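You operate a simulated robot arm through the tools that you are given. There is no shell and no other tool.

Carry out the task below with a simulated robot arm. There is one attempt and no reset: what you move stays moved.

## Task
Sort the peeled strip by its peak and reset the peel tester.
Fine: pass stand from 6 N up, otherwise hold stand; both clamp knobs open, crank back to the start, display zeroed.

Only the result counts: the job must be done as asked and must still hold three seconds after the hand-in. Knocking over, shifting, dropping, spilling or breaking anything else fails it.

## Robot
A 6-joint arm with a two-finger parallel gripper, fixed in place. Base frame: the origin is at the foot of the arm, x ahead of it, y to its left, z up; the work surface is at about z = 0.866. Lengths are in m, angles in rad, forces in N, time in s.
With the tool pointing down near the work surface it reaches from about 0.36 to 0.76 m from the base axis. Its first joint turns from -1.152 to 1.152 rad. Payload 2.45 kg.
Tool frame: the origin (TCP) lies between the finger pads and is the grasp point; the fingertips stand 0.024 m ahead of it; z points along the fingers, y is the line along which they close. The gripper opens to 0.068 m. The fingers are 0.017 m wide and 0.01 m thick; the gripper's body (0.04 by 0.07 m) begins 0.041 m behind the TCP.
Orientation is that of the tool frame in the base frame, as a unit quaternion [w, x, y, z]. With the fingers straight down and closing along the base's y, the tool's x points along the base's -x, its y along +y and its z along -z.

## Interface
- The arm moves only by the tool servo_tool. Its argument "deltas" is a list of rows, each a list of 7 numbers: the gripper command, from -1 (shut) to 1 (fully open), values between in proportion, then the shift along the tool's x, y, z in units of 250 mm (1.0 is 250 mm), then the turn, a rotation vector about the tool's x, y, z in units of 180 degrees (1.0 is 180 degrees). In form: [[hand, x, y, z, wx, wy, wz], ...]. A call has 1 to 20 rows; each row is the pose to reach, as a shift and turn from the pose commanded when the call began, along the tool's axes at that moment. A call with a number of a shift or a turn outside -1 to 1 is refused whole. Rows are played at 5 a second. More than 0.05 m and 0.15 rad between two rows, or a gripper value outside its range, and nothing of the call is played. A pose out of reach is approached as far as the arm can. The call stops where the force on the tool passes 40 N (or 10 N more than at its start, if that is more) or the arm is blocked; 0.2 s more then pass. The fingers move at their own pace (about 0.108 m/s each) and stop on an object; they squeeze with about 37 N. The grip force told is the motor's: it shows also when the fingers shut on nothing. Time passes only in rows, and 0.2 s behind the last, so rows that repeat a pose let the fingers close. It gives the time, the measured TCP pose, the force on the tool (base axes), the opening and the grip force at its end, in the units of the frame above (readings bear some noise), with the torque about the TCP (base axes, N m) and any sound that the robot's microphone picked up.
- Cameras (640 x 400 px; columns grow to the right, rows downward): "scene" is fixed at [0.152, 0.3969, 1.4797]; the picture's right is [-0.91, -0.42, 0.00], its down [-0.21, 0.45, -0.87] and it looks along [0.36, -0.79, -0.50] (base axes); focal length 320 px, centre (320, 200). "wrist" rides on the gripper at [0.084, 0.011, -0.075] in the tool frame; the picture's right is [-0.13, 0.99, 0.00], its down [-0.60, -0.08, -0.79] and it looks along [-0.79, -0.10, 0.61] (tool axes); focal length 251 px, centre (320, 200). There is no depth. A picture from a camera that has moved, and an enlarged one, comes with that camera's place and axes in the base frame and with its lens. The place of the scene camera against the robot may be out by one fixed shift of up to 0.012 m in any direction.
- grab_frame(camera): a new picture of that camera. It takes no simulated time.
- inspect(camera, box): a new picture of the part [left, top, right, bottom] of that camera's present view, enlarged. It takes no simulated time.
- hand_in(): hands the job in; it is judged then, once.

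Places have to be worked out from the pictures, the camera data and where the tool is seen. Open the gripper and draw the arm clear of the work before you hand the job in, unless the task says otherwise.

The tools are called after "Call:" as a command line: name --pt "numbers of a row" for each row, then --argument value for the rest, lists and objects as JSON in quotes. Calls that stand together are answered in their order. servo_tool: Moves the arm, as the interface text tells. Its arguments: {"type":"object","properties":{"deltas":{"type":"array","items":{"type":"array","items":{"type":"number"}}}},"required":["deltas"]} The other tools are called the same way: grab_frame (camera) takes a picture; inspect (camera, box) takes an enlarged picture of a part of a camera's view; hand_in () hands the job in.

At the start:

```text
time: 0.0
ee_pos: [0.4028, -0.1681, 1.2732]
tcp_rot: [0.001, 0.0, 1.0, -0.001]
force: [-0.5, -0.7, -0.6]
torque: [-0.04, 0.02, 0.0]
opening: 0.0679
grasp_force: 0.1
```

scene: 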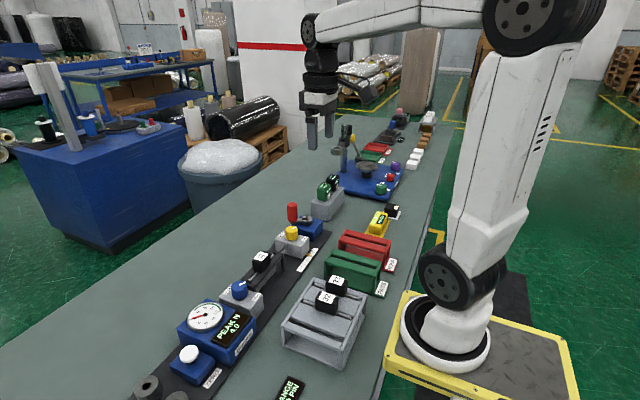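
wrist: 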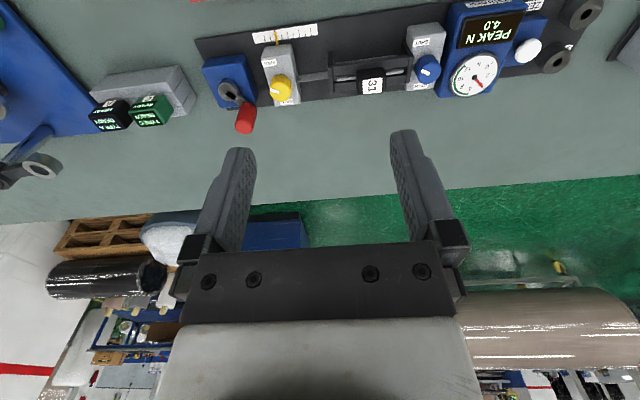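

The pictures show a peel tester with a display, two knobs (yellow, blue), a crank with a red handle and a strip. I'll enlarge the parts of the views to read them.

Call:
inspect --camera "scene" --box '[160, 280, 280, 400]'

Call:
inspect --camera "scene" --box '[220, 190, 340, 310]'

Call:
inspect --camera "scene" --box '[260, 200, 420, 360]'

Call:
inspect --camera "wrist" --box '[180, 0, 400, 140]'

Call:
inspect --camera "wrist" --box '[380, 0, 600, 140]'

Call:
inspect --camera "wrist" --box '[0, 0, 220, 180]'

```text
3.33 times, centred on (220, 340) of scene
camera zoom: at [0.152, 0.3969, 1.4797], right [-0.91, -0.42, 0.0], down [-0.21, 0.45, -0.87], along [0.36, -0.79, -0.5], focal length 1067 px, centre (653, -267)
```

zoom: 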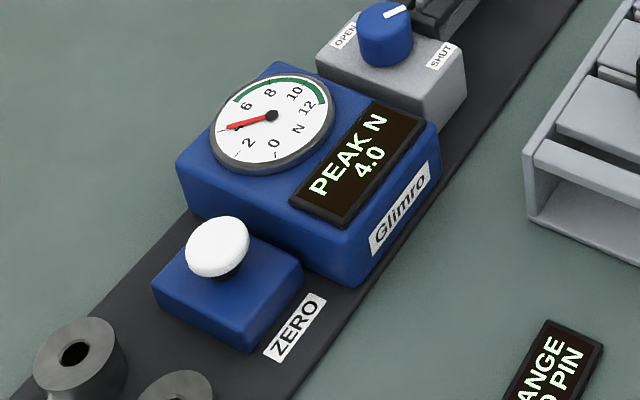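

```text
3.33 times, centred on (280, 250) of scene
camera zoom: at [0.152, 0.3969, 1.4797], right [-0.91, -0.42, 0.0], down [-0.21, 0.45, -0.87], along [0.36, -0.79, -0.5], focal length 1067 px, centre (453, 33)
```

zoom: 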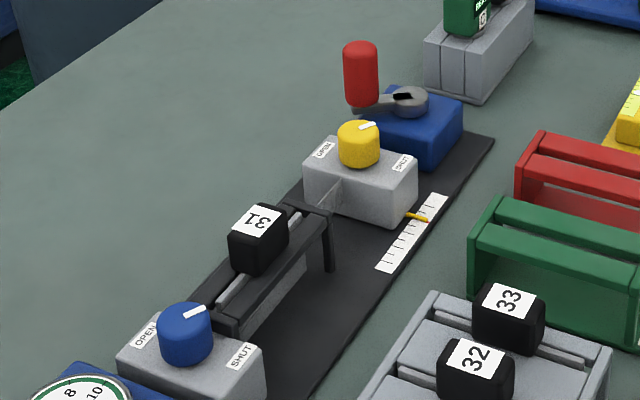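

```text
2.50 times, centred on (340, 280) of scene
camera zoom: at [0.152, 0.3969, 1.4797], right [-0.91, -0.42, 0.0], down [-0.21, 0.45, -0.87], along [0.36, -0.79, -0.5], focal length 800 px, centre (270, 0)
```

zoom: 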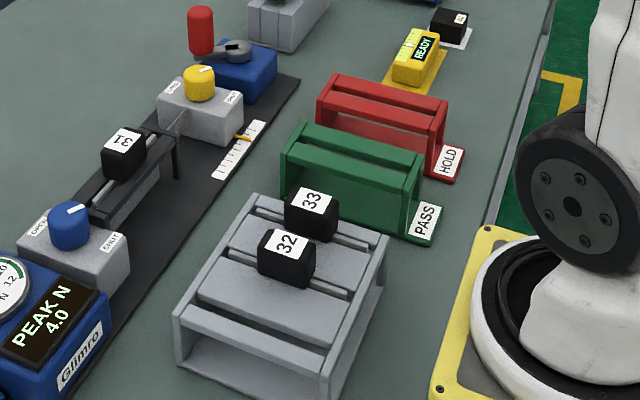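

```text
2.86 times, centred on (290, 70) of wrist
camera zoom: at [0.3189, -0.1546, 1.3483], right [0.13, 0.99, 0.0], down [0.6, -0.08, 0.79], along [0.79, -0.1, -0.61], focal length 718 px, centre (406, 571)
```

zoom: 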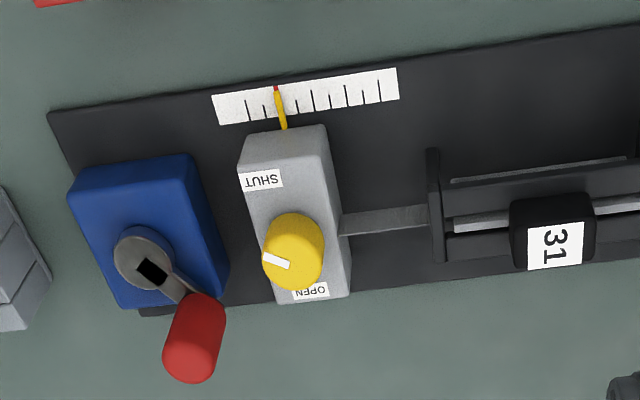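

```text
2.86 times, centred on (490, 70) of wrist
camera zoom: at [0.3189, -0.1546, 1.3483], right [0.13, 0.99, 0.0], down [0.6, -0.08, 0.79], along [0.79, -0.1, -0.61], focal length 718 px, centre (-166, 571)
```

zoom: 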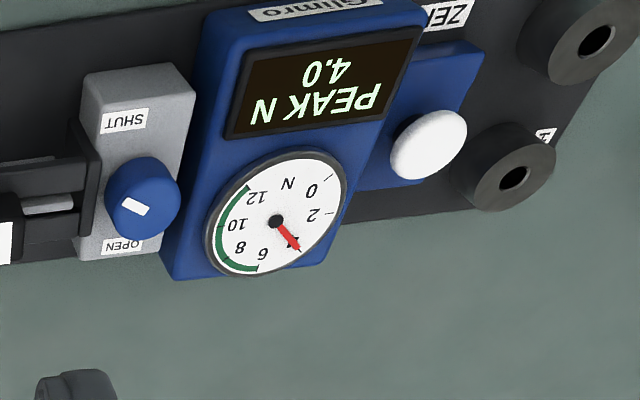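

```text
2.22 times, centred on (110, 90) of wrist
camera zoom: at [0.3189, -0.1546, 1.3483], right [0.13, 0.99, 0.0], down [0.6, -0.08, 0.79], along [0.79, -0.1, -0.61], focal length 559 px, centre (787, 444)
```

zoom: 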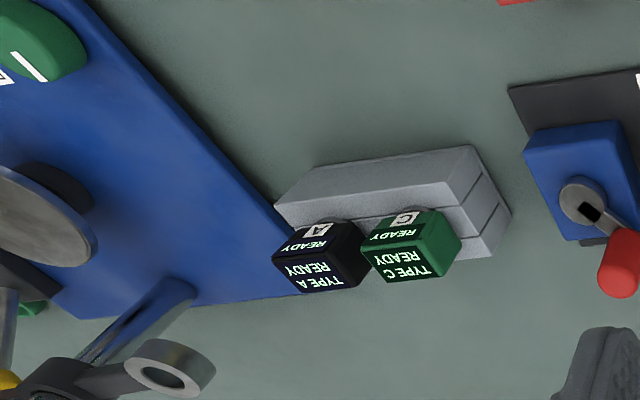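

The display and the dial both read a peak of 4.0 N, so strip 31 belongs on the red HOLD stand. From both pictures I put the yellow knob at about (0.524, -0.246, 0.96) and the red crank handle top at about (0.57, -0.316, 0.99). I'll move lower for a closer look with the wrist camera.

Call:
servo_tool --pt "1 0 -0.08 0.15 0 0 0" --pt "1 0 -0.16 0.3 0 0 0" --pt "1 0 -0.24 0.45 0 0 0" --pt "1 0 -0.327 0.61 0 0 0" --pt "1 0 -0.327 0.61 0 0 0"

Call:
grab_frame --camera "wrist"

Call:
inspect --camera "wrist" --box '[200, 0, 420, 140]'

```text
time: 1.2
ee_pos: [0.4026, -0.2496, 1.1192]
tcp_rot: [0.0, 0.0, 1.0, 0.0]
force: [0.0, -0.8, -0.9]
torque: [0.0, -0.01, 0.0]
opening: 0.0678
grasp_force: 0.0
```

```text
taken
camera wrist: at [0.3179, -0.2373, 1.195], right [0.13, 0.99, 0.0], down [0.6, -0.08, 0.79], along [0.79, -0.1, -0.61], focal length 251 px, centre (320, 200)
```

wrist: 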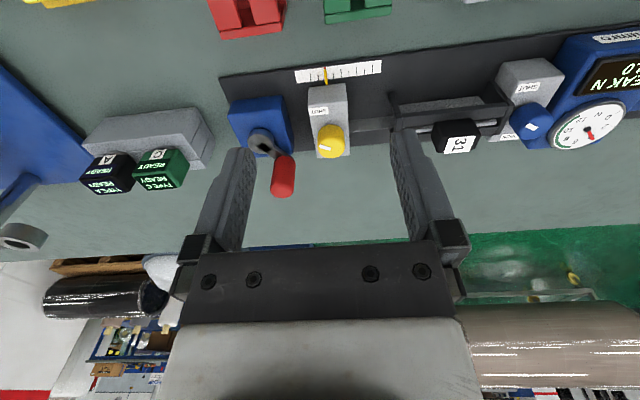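

```text
2.86 times, centred on (310, 70) of wrist
camera zoom: at [0.3179, -0.2373, 1.195], right [0.13, 0.99, 0.0], down [0.6, -0.08, 0.79], along [0.79, -0.1, -0.61], focal length 718 px, centre (349, 571)
```

zoom: 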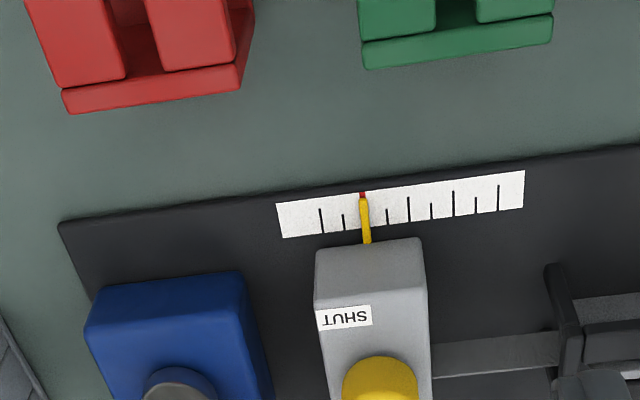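

The pointer on the scale sits near the third tick with something red at its tip. I'll zoom harder on the scale, knobs, crank hub and tray before moving closer.

Call:
inspect --camera "wrist" --box '[285, 50, 395, 100]'

Call:
inspect --camera "wrist" --box '[220, 90, 370, 200]'

Call:
inspect --camera "wrist" --box '[380, 50, 640, 180]'

Call:
inspect --camera "scene" --box '[270, 190, 350, 250]'

Call:
inspect --camera "scene" --box '[200, 240, 300, 320]'

Call:
inspect --camera "scene" --box '[310, 190, 410, 300]'

```text
5.82 times, centred on (340, 75) of wrist
camera zoom: at [0.3179, -0.2373, 1.195], right [0.13, 0.99, 0.0], down [0.6, -0.08, 0.79], along [0.79, -0.1, -0.61], focal length 1463 px, centre (204, 927)
```

zoom: 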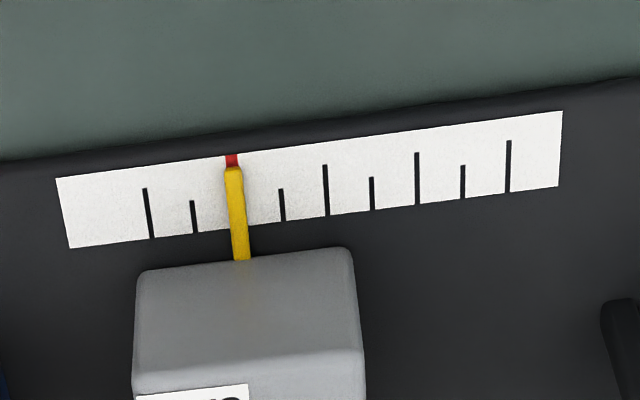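

```text
3.64 times, centred on (295, 145) of wrist
camera zoom: at [0.3179, -0.2373, 1.195], right [0.13, 0.99, 0.0], down [0.6, -0.08, 0.79], along [0.79, -0.1, -0.61], focal length 914 px, centre (411, 400)
```

zoom: 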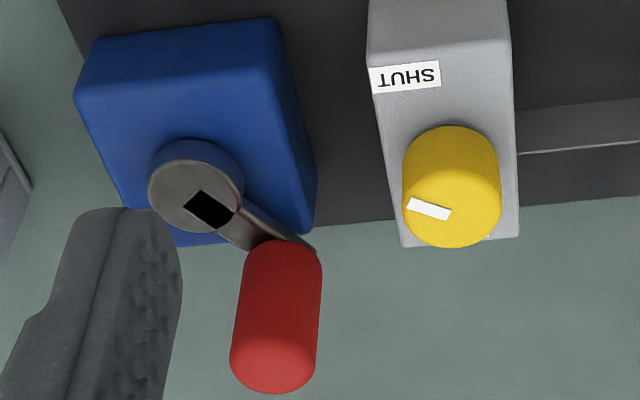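

```text
2.46 times, centred on (510, 115) of wrist
camera zoom: at [0.3179, -0.2373, 1.195], right [0.13, 0.99, 0.0], down [0.6, -0.08, 0.79], along [0.79, -0.1, -0.61], focal length 619 px, centre (-148, 409)
```

zoom: 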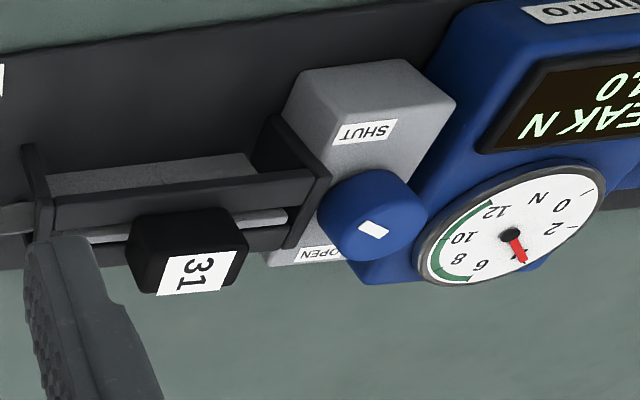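

```text
6.67 times, centred on (310, 220) of scene
camera zoom: at [0.152, 0.3969, 1.4797], right [-0.91, -0.42, 0.0], down [-0.21, 0.45, -0.87], along [0.36, -0.79, -0.5], focal length 2134 px, centre (387, 67)
```

zoom: 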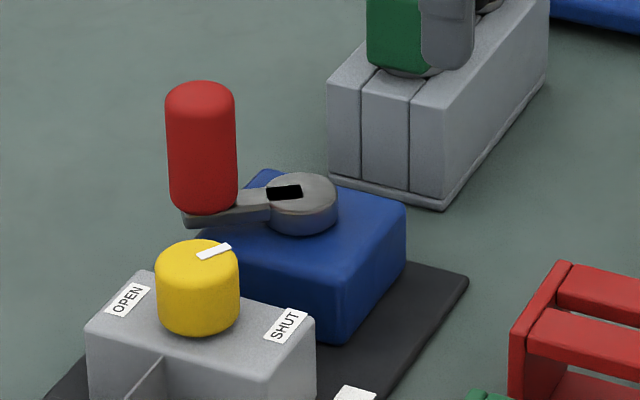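

```text
5.00 times, centred on (250, 280) of scene
camera zoom: at [0.152, 0.3969, 1.4797], right [-0.91, -0.42, 0.0], down [-0.21, 0.45, -0.87], along [0.36, -0.79, -0.5], focal length 1600 px, centre (670, -200)
```

zoom: 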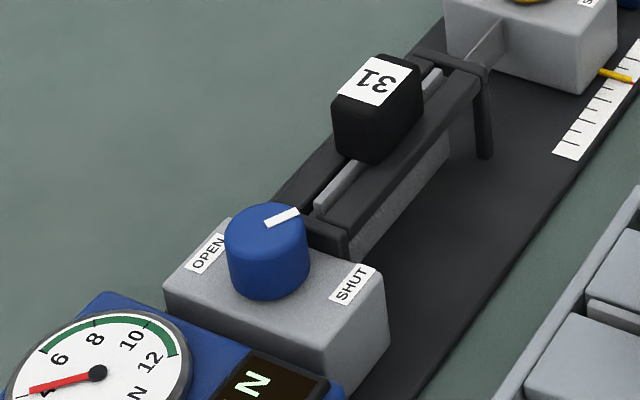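

```text
3.64 times, centred on (360, 245) of scene
camera zoom: at [0.152, 0.3969, 1.4797], right [-0.91, -0.42, 0.0], down [-0.21, 0.45, -0.87], along [0.36, -0.79, -0.5], focal length 1164 px, centre (174, 36)
```

zoom: 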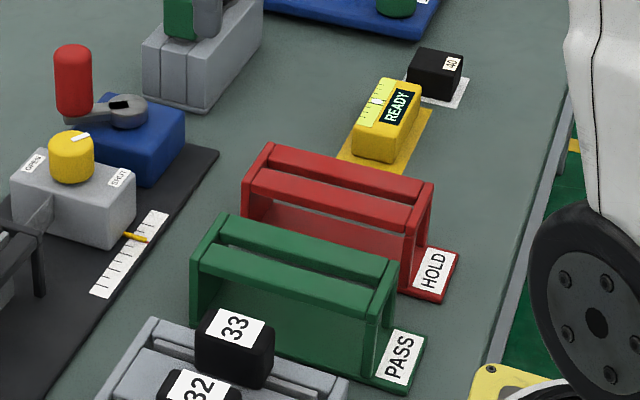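

The pointer sits right over a red mark on the scale; both knobs point about the same way, in between the labels. I'll tilt the camera to look steeply down on the tester for a clearer geometry.

Call:
servo_tool --pt "1 -0.054 0.04 0.015 0 0.038 0" --pt "1 -0.108 0.08 0.03 0 0.076 0" --pt "1 -0.162 0.12 0.046 0 0.115 0" --pt "1 -0.216 0.16 0.062 0 0.153 0" --pt "1 -0.27 0.198 0.077 0 0.191 0" --pt "1 -0.27 0.198 0.077 0 0.191 0"

Call:
grab_frame --camera "wrist"

Call:
grab_frame --camera "scene"

```text
time: 2.6
ee_pos: [0.4718, -0.1982, 1.0995]
tcp_rot: [-0.296, 0.001, 0.955, 0.0]
force: [0.5, -0.5, 0.5]
torque: [-0.01, 0.01, -0.01]
opening: 0.0679
grasp_force: 0.1
```

```text
taken
camera wrist: at [0.4447, -0.1866, 1.2096], right [0.11, 0.99, -0.07], down [0.95, -0.08, 0.31], along [0.3, -0.1, -0.95], focal length 251 px, centre (320, 200)
```

wrist: 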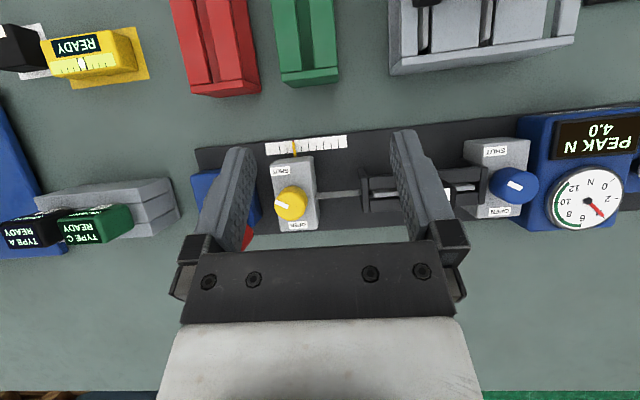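

```text
taken
```

scene: 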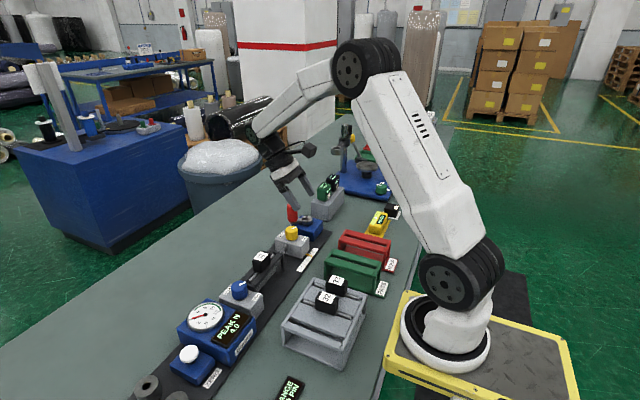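

Call:
inspect --camera "wrist" --box '[250, 130, 390, 240]'

Call:
inspect --camera "wrist" --box '[430, 120, 570, 230]'

Call:
inspect --camera "wrist" --box '[160, 0, 360, 110]'

Call:
inspect --camera "scene" --box '[180, 340, 340, 400]'

```text
3.64 times, centred on (320, 185) of wrist
camera zoom: at [0.4447, -0.1866, 1.2096], right [0.11, 0.99, -0.07], down [0.95, -0.08, 0.31], along [0.3, -0.1, -0.95], focal length 914 px, centre (320, 254)
```

zoom: 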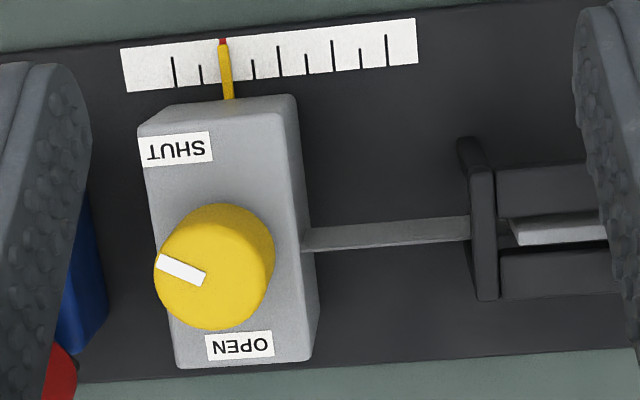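

```text
3.64 times, centred on (500, 175) of wrist
camera zoom: at [0.4447, -0.1866, 1.2096], right [0.11, 0.99, -0.07], down [0.95, -0.08, 0.31], along [0.3, -0.1, -0.95], focal length 914 px, centre (-334, 291)
```

zoom: 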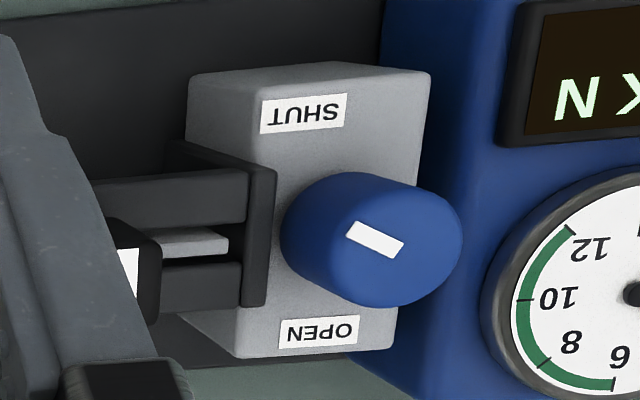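

```text
3.20 times, centred on (260, 55) of wrist
camera zoom: at [0.4447, -0.1866, 1.2096], right [0.11, 0.99, -0.07], down [0.95, -0.08, 0.31], along [0.3, -0.1, -0.95], focal length 805 px, centre (512, 664)
```

zoom: 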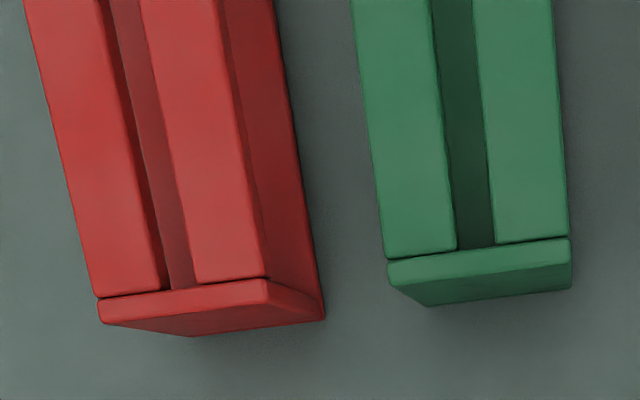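

```text
4.00 times, centred on (260, 370) of scene
camera zoom: at [0.152, 0.3969, 1.4797], right [-0.91, -0.42, 0.0], down [-0.21, 0.45, -0.87], along [0.36, -0.79, -0.5], focal length 1280 px, centre (560, -480)
```

zoom: 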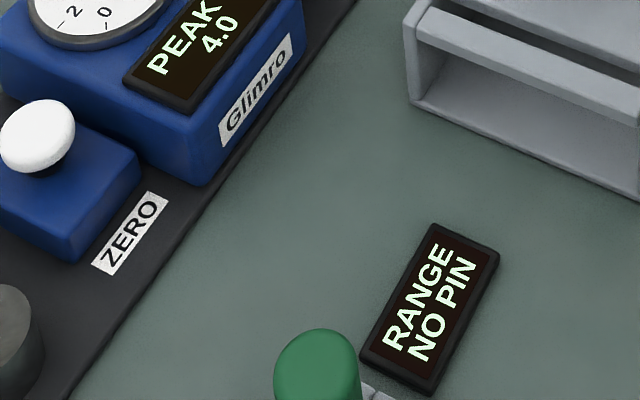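

The "RANGE / NO PIN" sign beside a green pin, and the sockets at the end of the tester, may matter for the reading. I'll slide +y at the same height to look at that end.

Call:
servo_tool --pt "1 0 0.18 0 0 0 0" --pt "1 0 0.36 0 0 0 0" --pt "1 0 0.54 0 0 0 0" --pt "1 0 0.72 0 0 0 0" --pt "1 0 0.9 0 0 0 0" --pt "1 0 0.9 0 0 0 0"

Call:
grab_frame --camera "wrist"

Call:
inspect --camera "wrist" --box '[400, 60, 640, 220]'

Call:
inspect --camera "wrist" --box '[360, 0, 560, 120]'

```text
time: 4.0
ee_pos: [0.4705, 0.0274, 1.1036]
tcp_rot: [-0.296, 0.0, 0.955, 0.0]
force: [-0.1, -1.2, -0.4]
torque: [-0.02, 0.07, 0.0]
opening: 0.0677
grasp_force: 0.1
```

```text
taken
camera wrist: at [0.4436, 0.0394, 1.2117], right [0.11, 0.99, -0.07], down [0.95, -0.08, 0.31], along [0.3, -0.1, -0.95], focal length 251 px, centre (320, 200)
```

wrist: 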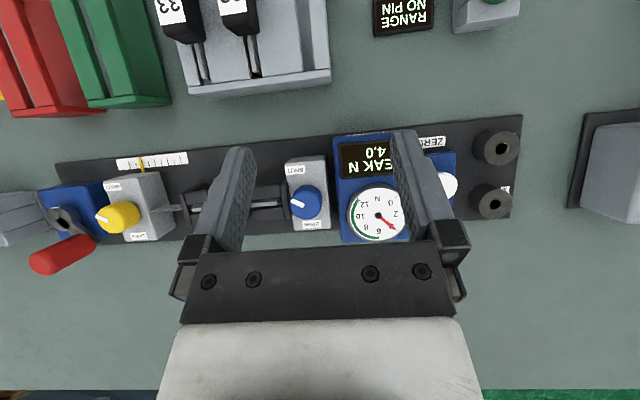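

```text
2.50 times, centred on (520, 140) of wrist
camera zoom: at [0.4436, 0.0394, 1.2117], right [0.11, 0.99, -0.07], down [0.95, -0.08, 0.31], along [0.3, -0.1, -0.95], focal length 629 px, centre (-180, 350)
```

zoom: 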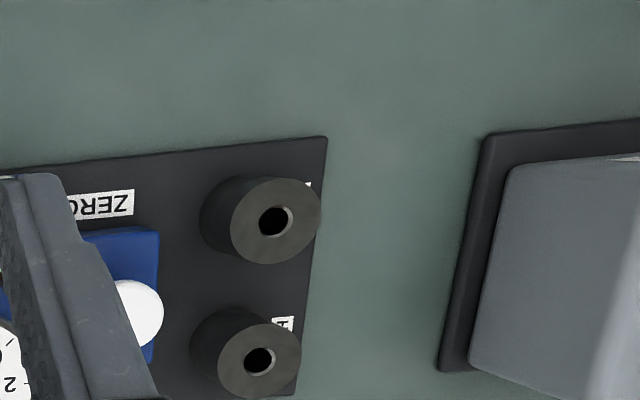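

```text
3.20 times, centred on (460, 60) of wrist
camera zoom: at [0.4436, 0.0394, 1.2117], right [0.11, 0.99, -0.07], down [0.95, -0.08, 0.31], along [0.3, -0.1, -0.95], focal length 805 px, centre (-128, 648)
```

zoom: 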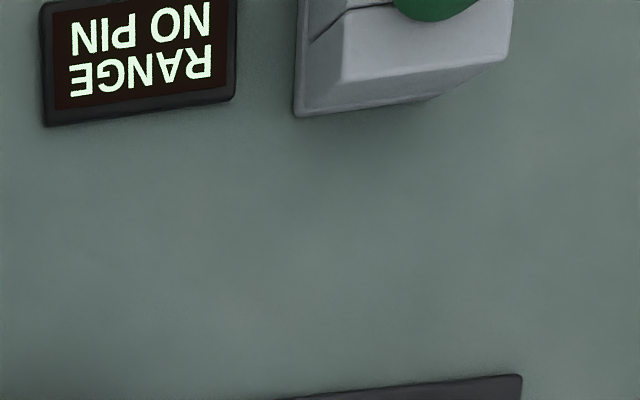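

The end of the base has two sockets with partly hidden labels, and there's no pin in either. I'll move a little further in +y to read those labels and the pin holder.

Call:
servo_tool --pt "1 0.08 0.18 0 0 0 0" --pt "1 0.16 0.36 0 0 0 0" --pt "1 0.2 0.54 0 0 0 0" --pt "1 0.2 0.72 0 0 0 0" --pt "1 0.2 0.72 0 0 0 0"

Call:
grab_frame --camera "wrist"

Call:
inspect --camera "wrist" --box '[250, 90, 410, 230]'

Call:
inspect --camera "wrist" --box '[180, 0, 400, 100]'

```text
time: 5.2
ee_pos: [0.4289, 0.2072, 1.1284]
tcp_rot: [-0.295, 0.001, 0.955, 0.0]
force: [-0.5, -0.5, -1.2]
torque: [-0.04, -0.02, -0.02]
opening: 0.0678
grasp_force: 0.0
```

```text
taken
camera wrist: at [0.402, 0.2189, 1.2388], right [0.11, 0.99, -0.07], down [0.95, -0.08, 0.31], along [0.3, -0.1, -0.95], focal length 251 px, centre (320, 200)
```

wrist: 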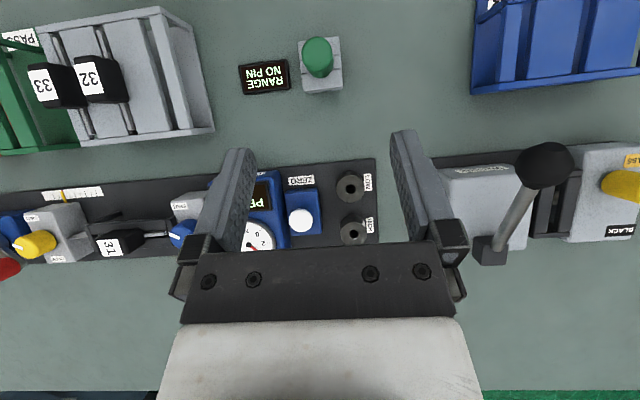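

```text
2.86 times, centred on (330, 160) of wrist
camera zoom: at [0.402, 0.2189, 1.2388], right [0.11, 0.99, -0.07], down [0.95, -0.08, 0.31], along [0.3, -0.1, -0.95], focal length 718 px, centre (291, 314)
```

zoom: 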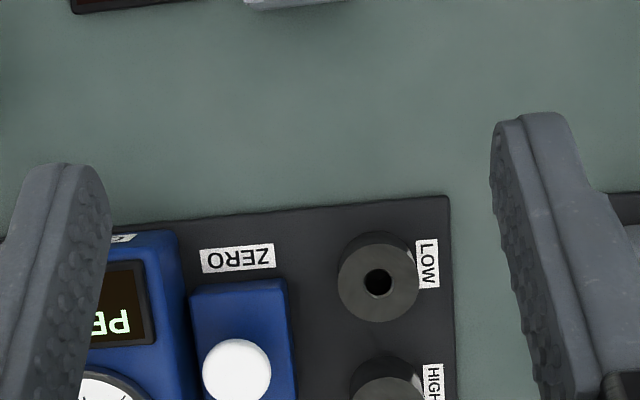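

```text
2.91 times, centred on (290, 50) of wrist
camera zoom: at [0.402, 0.2189, 1.2388], right [0.11, 0.99, -0.07], down [0.95, -0.08, 0.31], along [0.3, -0.1, -0.95], focal length 731 px, centre (407, 636)
```

zoom: 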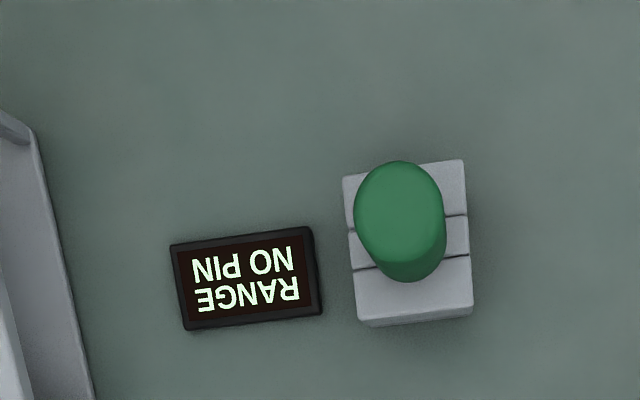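

The sockets are labelled LOW and HIGH, and the pin is parked in its holder, so it isn't part of this job; the peak stays 4.0 N, meaning HOLD. I'll straighten the tool and go back over the tester for a closer look at strip 31 and how strips sit in the rack.

Call:
servo_tool --pt "1 -0.039 -0.166 -0.002 0 -0.032 0" --pt "1 -0.078 -0.332 -0.004 0 -0.064 0" --pt "1 -0.117 -0.5 -0.007 0 -0.096 0" --pt "1 -0.155 -0.666 -0.009 0 -0.127 0" --pt "1 -0.194 -0.833 -0.011 0 -0.159 0" --pt "1 -0.233 -1.0 -0.014 0 -0.191 0" --pt "1 -0.233 -1.0 -0.014 0 -0.191 0"

Call:
grab_frame --camera "wrist"

Call:
inspect --camera "scene" --box '[270, 260, 390, 370]'

Call:
inspect --camera "scene" --box '[230, 225, 320, 300]'

```text
time: 6.8
ee_pos: [0.4804, -0.0471, 1.0985]
tcp_rot: [0.0, -0.001, 1.0, 0.0]
force: [0.2, 0.3, 0.0]
torque: [0.01, -0.01, -0.01]
opening: 0.0678
grasp_force: 0.0
```

```text
taken
camera wrist: at [0.3953, -0.0343, 1.174], right [0.13, 0.99, 0.0], down [0.6, -0.08, 0.79], along [0.79, -0.1, -0.61], focal length 251 px, centre (320, 200)
```

wrist: 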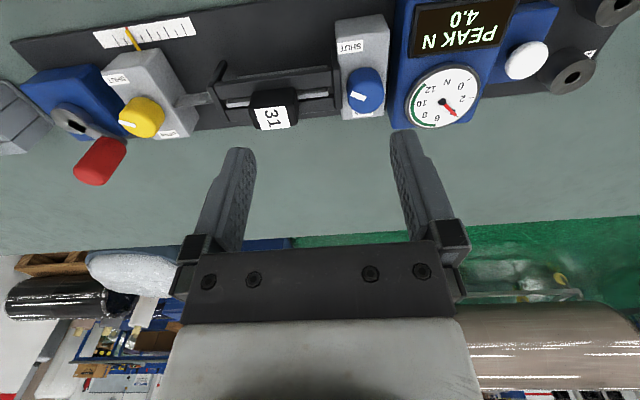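

```text
3.64 times, centred on (330, 315) of scene
camera zoom: at [0.152, 0.3968, 1.4797], right [-0.91, -0.42, 0.0], down [-0.21, 0.45, -0.87], along [0.36, -0.79, -0.5], focal length 1164 px, centre (284, -218)
```

zoom: 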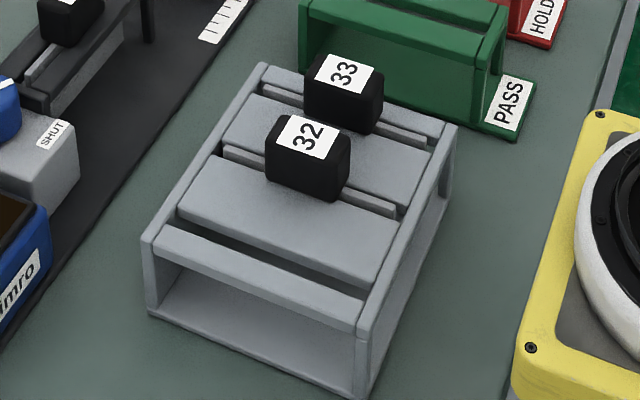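

```text
5.33 times, centred on (275, 262) of scene
camera zoom: at [0.152, 0.3968, 1.4797], right [-0.91, -0.42, 0.0], down [-0.21, 0.45, -0.87], along [0.36, -0.79, -0.5], focal length 1707 px, centre (560, -133)
```

zoom: 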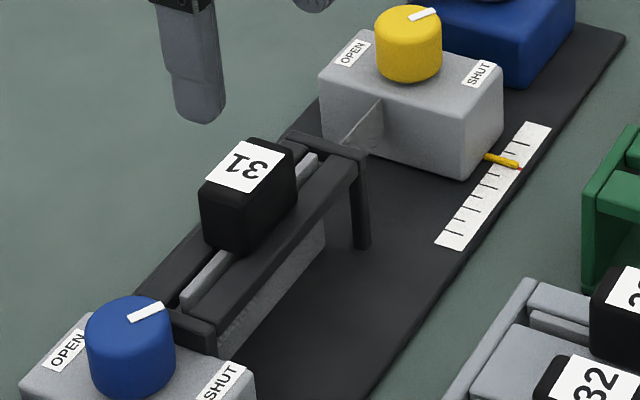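

Strips have a black block riding on two rails, with a thin plate hanging in the slot. I'll zoom in from here to measure the knobs, strip and gauge precisely.

Call:
inspect --camera "wrist" --box '[190, 50, 350, 150]'

Call:
inspect --camera "wrist" --box '[320, 10, 480, 140]'

Call:
inspect --camera "wrist" --box '[30, 20, 220, 150]'

```text
4.00 times, centred on (270, 100) of wrist
camera zoom: at [0.3953, -0.0343, 1.174], right [0.13, 0.99, 0.0], down [0.6, -0.08, 0.79], along [0.79, -0.1, -0.61], focal length 1006 px, centre (520, 600)
```

zoom: 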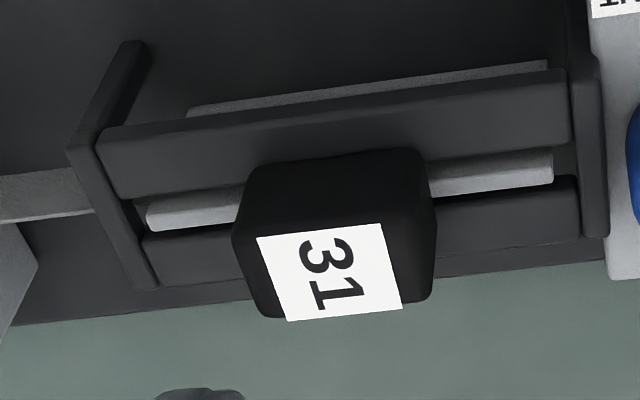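

```text
3.08 times, centred on (400, 75) of wrist
camera zoom: at [0.3953, -0.0343, 1.174], right [0.13, 0.99, 0.0], down [0.6, -0.08, 0.79], along [0.79, -0.1, -0.61], focal length 774 px, centre (74, 585)
```

zoom: 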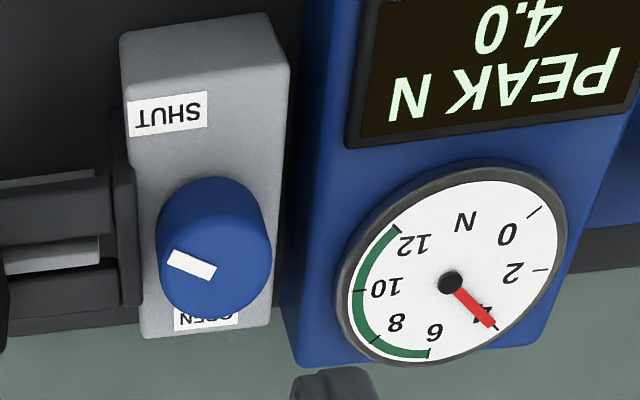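

```text
3.08 times, centred on (125, 85) of wrist
camera zoom: at [0.3953, -0.0343, 1.174], right [0.13, 0.99, 0.0], down [0.6, -0.08, 0.79], along [0.79, -0.1, -0.61], focal length 774 px, centre (920, 554)
```

zoom: 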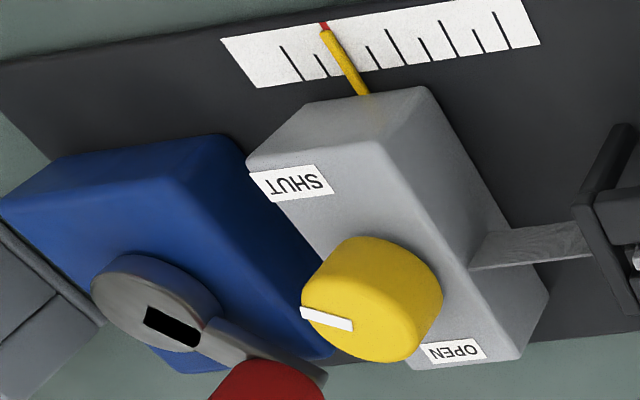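

Both knobs (yellow near (0.526, -0.248), blue near (0.525, -0.009), tops around z 0.956) show marks about 25° off −y, so they are shut and must turn counter-clockwise toward OPEN at +x. I'll hover above the yellow knob with the hand turned about 115° and check the alignment.

Call:
servo_tool --pt "1 -0.013 -0.0574 0.0196 0 0 0.0457" --pt "1 -0.026 -0.1148 0.0392 0 0 0.0914" --pt "1 -0.039 -0.1722 0.0588 0 0 0.1371" --pt "1 -0.052 -0.2296 0.0784 0 0 0.1828" --pt "1 -0.065 -0.287 0.098 0 0 0.2285" --pt "1 -0.078 -0.3444 0.1176 0 0 0.2742" --pt "1 -0.091 -0.4018 0.1372 0 0 0.3199" --pt "1 -0.104 -0.4592 0.1568 0 0 0.3656" --pt "1 -0.117 -0.5166 0.1764 0 0 0.4113" --pt "1 -0.13 -0.574 0.196 0 0 0.457" --pt "1 -0.143 -0.6314 0.2156 0 0 0.5027" --pt "1 -0.156 -0.6888 0.2352 0 0 0.5484" --pt "1 -0.169 -0.7462 0.2548 0 0 0.5941" --pt "1 -0.182 -0.804 0.274 0 0 0.639" --pt "1 -0.182 -0.804 0.274 0 0 0.639"

Call:
grab_frame --camera "wrist"

Call:
grab_frame --camera "scene"

```text
time: 10.0
ee_pos: [0.5229, -0.246, 1.0305]
tcp_rot: [0.0, 0.844, 0.537, -0.001]
force: [-0.3, 0.1, -0.8]
torque: [-0.02, 0.03, 0.02]
opening: 0.0679
grasp_force: 0.0
```

```text
taken
camera wrist: at [0.5703, -0.1729, 1.1055], right [0.84, -0.54, 0.0], down [-0.33, -0.51, 0.79], along [-0.43, -0.67, -0.61], focal length 251 px, centre (320, 200)
```

wrist: 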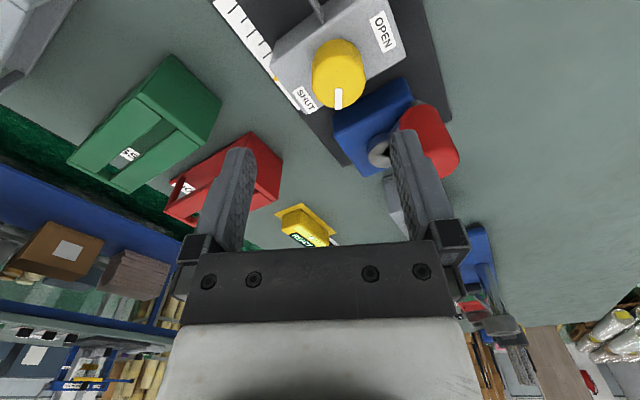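

```text
taken
```

scene: 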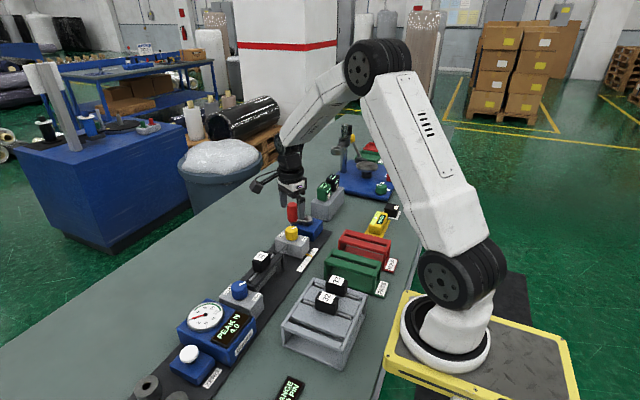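

Call:
inspect --camera "wrist" --box '[260, 0, 470, 160]'

Call:
inspect --camera "scene" --box '[250, 170, 350, 260]'

```text
2.50 times, centred on (365, 80) of wrist
camera zoom: at [0.5703, -0.1729, 1.1055], right [0.84, -0.54, 0.0], down [-0.33, -0.51, 0.79], along [-0.43, -0.67, -0.61], focal length 629 px, centre (208, 500)
```

zoom: 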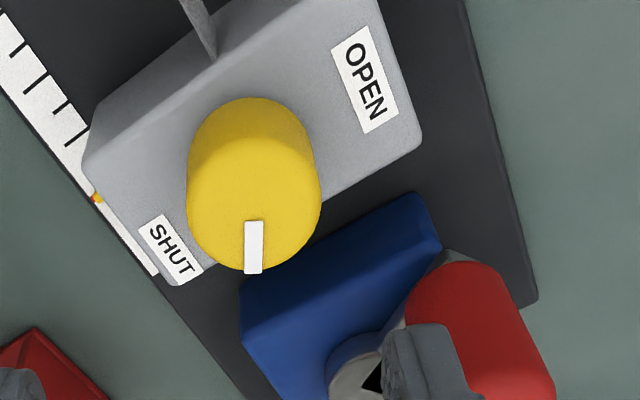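

```text
4.44 times, centred on (300, 215) of scene
camera zoom: at [0.152, 0.3969, 1.4797], right [-0.91, -0.42, 0.0], down [-0.21, 0.45, -0.87], along [0.36, -0.79, -0.5], focal length 1422 px, centre (409, 133)
```

zoom: 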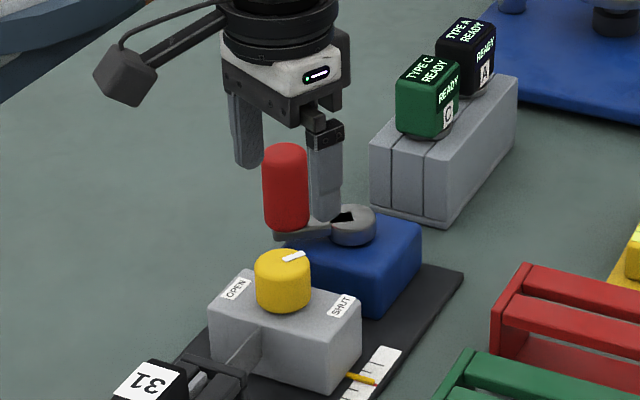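

With several wrist views combined I now place the yellow knob's top at about (0.534, -0.251, 0.944), diameter about 38 mm, with its block's top at about 0.918. I'll centre over it and go down in two steps, checking before closing.

Call:
servo_tool --pt "1 -0.003 0.022 0.09 0 0 0" --pt "1 -0.006 0.044 0.182 0 0 0" --pt "1 -0.006 0.044 0.182 0 0 0"

Call:
grab_frame --camera "wrist"

Call:
inspect --camera "scene" --box '[250, 170, 350, 260]'

```text
time: 10.8
ee_pos: [0.5347, -0.2531, 0.9863]
tcp_rot: [0.001, 0.843, 0.537, 0.001]
force: [0.3, 0.8, 0.6]
torque: [-0.01, 0.01, 0.03]
opening: 0.0678
grasp_force: 0.0
```

```text
taken
camera wrist: at [0.5799, -0.1798, 1.061], right [0.84, -0.54, 0.0], down [-0.33, -0.51, 0.79], along [-0.43, -0.67, -0.61], focal length 251 px, centre (320, 200)
```

wrist: 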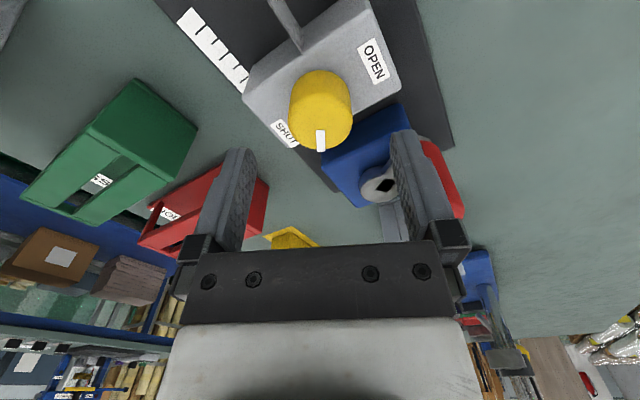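

```text
4.44 times, centred on (300, 215) of scene
camera zoom: at [0.152, 0.3969, 1.4797], right [-0.91, -0.42, 0.0], down [-0.21, 0.45, -0.87], along [0.36, -0.79, -0.5], focal length 1422 px, centre (409, 133)
```

zoom: 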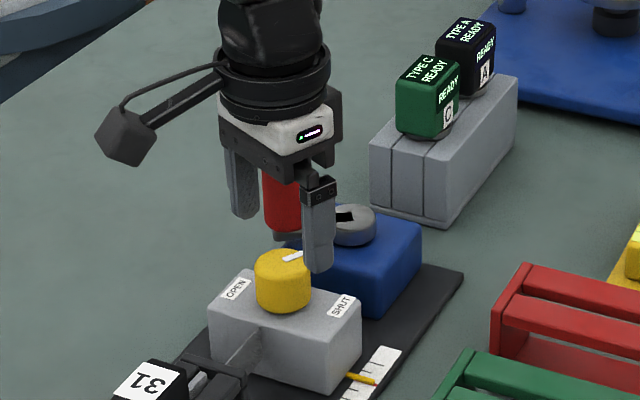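

The knob sits centred under the gripper in both views. I'll descend to about z 0.947 (tips a few mm above the block) and then close on the knob.

Call:
servo_tool --pt "1 0 0 0.08 0 0 0" --pt "1 0 0 0.155 0 0 0" --pt "1 0 0 0.155 0 0 0"

Call:
inspect --camera "scene" --box '[250, 170, 350, 260]'

Call:
grab_frame --camera "wrist"

```text
time: 11.6
ee_pos: [0.5333, -0.2524, 0.9478]
tcp_rot: [0.0, 0.843, 0.538, -0.001]
force: [0.1, -0.7, 0.3]
torque: [0.0, 0.01, -0.03]
opening: 0.0679
grasp_force: 0.1
```

```text
4.44 times, centred on (300, 215) of scene
camera zoom: at [0.152, 0.3969, 1.4797], right [-0.91, -0.42, 0.0], down [-0.21, 0.45, -0.87], along [0.36, -0.79, -0.5], focal length 1422 px, centre (409, 133)
```

zoom: 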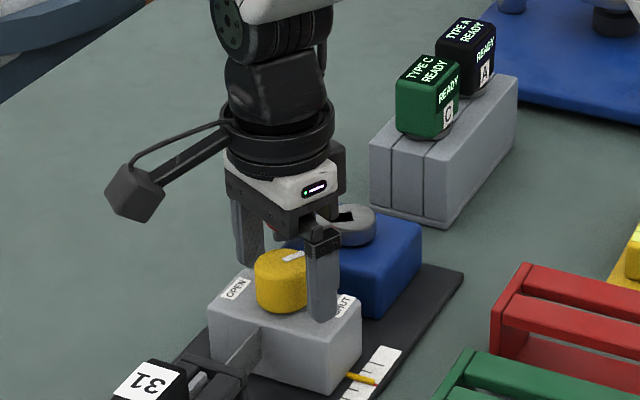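

```text
taken
camera wrist: at [0.5788, -0.1805, 1.0227], right [0.84, -0.54, 0.0], down [-0.33, -0.51, 0.79], along [-0.43, -0.67, -0.61], focal length 251 px, centre (320, 200)
```

wrist: 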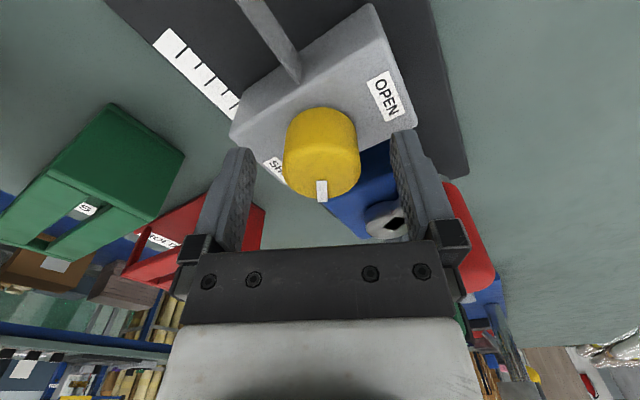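

The knob is centred between the fingers. I'll close on it and read the opening.

Call:
servo_tool --pt "-1 0 0 0 0 0 0" --pt "-1 0 0 0 0 0 0" --pt "-1 0 0 0 0 0 0"

```text
time: 12.4
ee_pos: [0.5341, -0.2533, 0.9474]
tcp_rot: [0.0, 0.843, 0.537, 0.0]
force: [9.0, -4.7, -8.0]
torque: [0.04, 0.25, 0.06]
opening: 0.0354
grasp_force: 45.4
```

It closed at 35 mm with a small side load of about 10 N along the closing axis, so I'm about 1 mm off. I'll turn counter-clockwise by about 50° with a 1 mm correction and watch the torque.

Call:
servo_tool --pt "-1 0 0.004 0 0 0 -0.02" --pt "-1 0 0.004 0 0 0 -0.05" --pt "-1 0 0.004 0 0 0 -0.09" --pt "-1 0 0.004 0 0 0 -0.13" --pt "-1 0 0.004 0 0 0 -0.17" --pt "-1 0 0.004 0 0 0 -0.21" --pt "-1 0 0.004 0 0 0 -0.25" --pt "-1 0 0.004 0 0 0 -0.28" --pt "-1 0 0.004 0 0 0 -0.28"

Call:
grab_frame --camera "wrist"

Call:
inspect --camera "scene" --box '[250, 170, 350, 260]'

```text
time: 14.4
ee_pos: [0.5363, -0.2499, 0.9468]
tcp_rot: [0.002, 0.533, 0.846, 0.0]
force: [5.3, -2.5, 3.4]
torque: [0.04, 0.57, -0.01]
opening: 0.0352
grasp_force: 45.2
```

```text
taken
camera wrist: at [0.509, -0.1689, 1.0227], right [0.95, 0.31, 0.0], down [0.19, -0.58, 0.79], along [0.25, -0.75, -0.61], focal length 251 px, centre (320, 200)
```

wrist: 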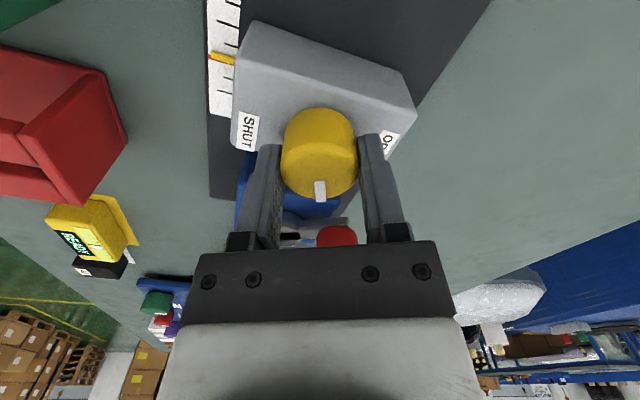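

```text
4.44 times, centred on (300, 215) of scene
camera zoom: at [0.1521, 0.3968, 1.4797], right [-0.91, -0.42, 0.0], down [-0.21, 0.45, -0.87], along [0.36, -0.79, -0.5], focal length 1422 px, centre (409, 133)
```

zoom: 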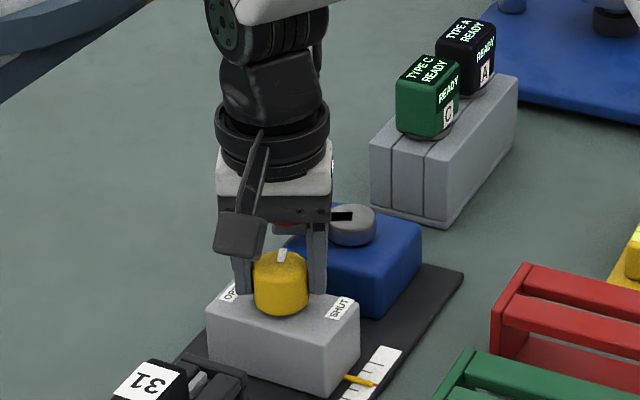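

The mark has followed the hand to about −70° with no stop felt, and the tongue at the carriage clamp has gone from view. I'll keep turning toward OPEN.

Call:
servo_tool --pt "-1 0 0 0 0 0 -0.04" --pt "-1 0 0 0 0 0 -0.08" --pt "-1 0 0 0 0 0 -0.12" --pt "-1 0 0 0 0 0 -0.16" --pt "-1 0 0 0 0 0 -0.2" --pt "-1 0 0 0 0 0 -0.24" --pt "-1 0 0 0 0 0 -0.28" --pt "-1 0 0 0 0 0 -0.28"

Call:
grab_frame --camera "wrist"

Call:
inspect --camera "scene" --box '[220, 190, 340, 310]'

```text
time: 16.2
ee_pos: [0.5368, -0.2519, 0.9472]
tcp_rot: [0.002, 0.123, 0.992, -0.001]
force: [19.0, 4.0, 5.1]
torque: [0.54, -1.17, 0.01]
opening: 0.0355
grasp_force: 44.4
```

```text
taken
camera wrist: at [0.4571, -0.2192, 1.0224], right [0.37, 0.93, 0.0], down [0.56, -0.22, 0.8], along [0.74, -0.29, -0.61], focal length 251 px, centre (320, 200)
```

wrist: 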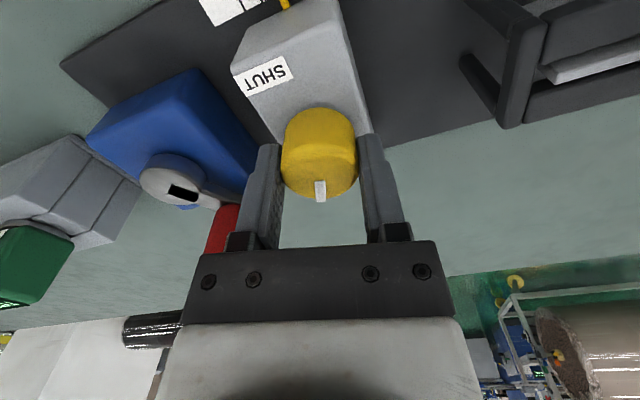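

```text
3.33 times, centred on (280, 250) of scene
camera zoom: at [0.1524, 0.397, 1.4797], right [-0.91, -0.42, 0.0], down [-0.21, 0.45, -0.87], along [0.36, -0.79, -0.5], focal length 1067 px, centre (453, 33)
```

zoom: 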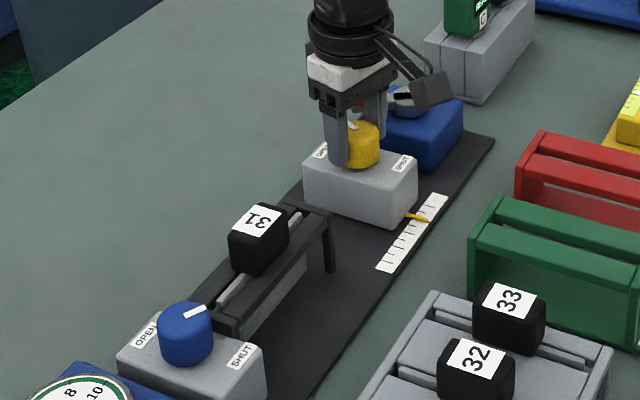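

The mark is now at about −20° with no slip, and a sideways load of 19 N. I'll ease 1 mm in +x and turn a further 20°, toward the OPEN label at 0°.

Call:
servo_tool --pt "-1 -0.004 0 0 0 0 -0.02" --pt "-1 -0.004 0 0 0 0 -0.05" --pt "-1 -0.004 0 0 0 0 -0.08" --pt "-1 -0.004 0 0 0 0 -0.11" --pt "-1 -0.004 0 0 0 0 -0.11"

Call:
grab_frame --camera "wrist"

```text
time: 17.4
ee_pos: [0.5377, -0.2523, 0.9468]
tcp_rot: [0.001, -0.049, 0.999, -0.001]
force: [13.4, 1.1, 13.6]
torque: [0.46, -0.12, -0.4]
opening: 0.035
grasp_force: 45.3
```

```text
taken
camera wrist: at [0.4515, -0.2478, 1.0226], right [0.03, 1.0, 0.0], down [0.61, -0.02, 0.79], along [0.79, -0.03, -0.61], focal length 251 px, centre (320, 200)
```

wrist: 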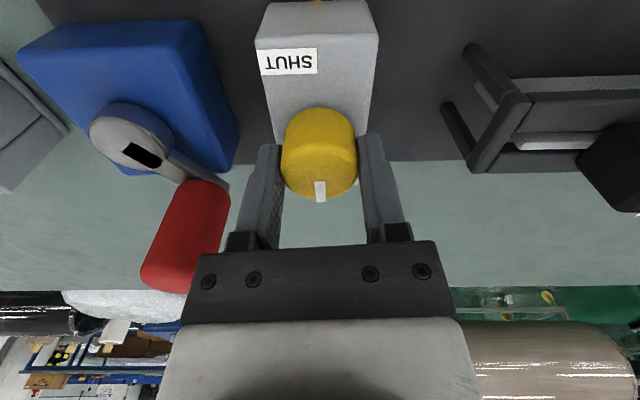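

The mark points to +x at the OPEN label and a resisting torque of 0.4 N m has appeared, which looks like the end stop. I'll nudge 4° more to confirm.

Call:
servo_tool --pt "-1 0 0 0 0 0 -0.01" --pt "-1 0 0 0 0 0 -0.022" --pt "-1 0 0 0 0 0 -0.022"

Call:
grab_frame --camera "wrist"

```text
time: 18.2
ee_pos: [0.5354, -0.2524, 0.9474]
tcp_rot: [-0.001, -0.084, 0.996, 0.0]
force: [6.6, 2.4, 21.4]
torque: [-0.02, 0.34, -0.55]
opening: 0.0355
grasp_force: 45.3
```

```text
taken
camera wrist: at [0.4505, -0.2538, 1.0226], right [-0.04, 1.0, 0.0], down [0.61, 0.02, 0.79], along [0.79, 0.03, -0.61], focal length 251 px, centre (320, 200)
```

wrist: 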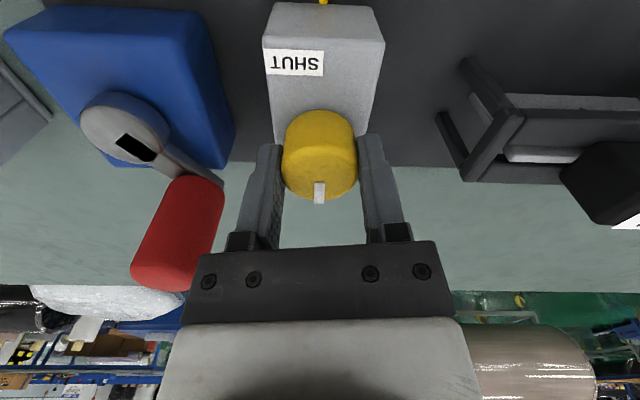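

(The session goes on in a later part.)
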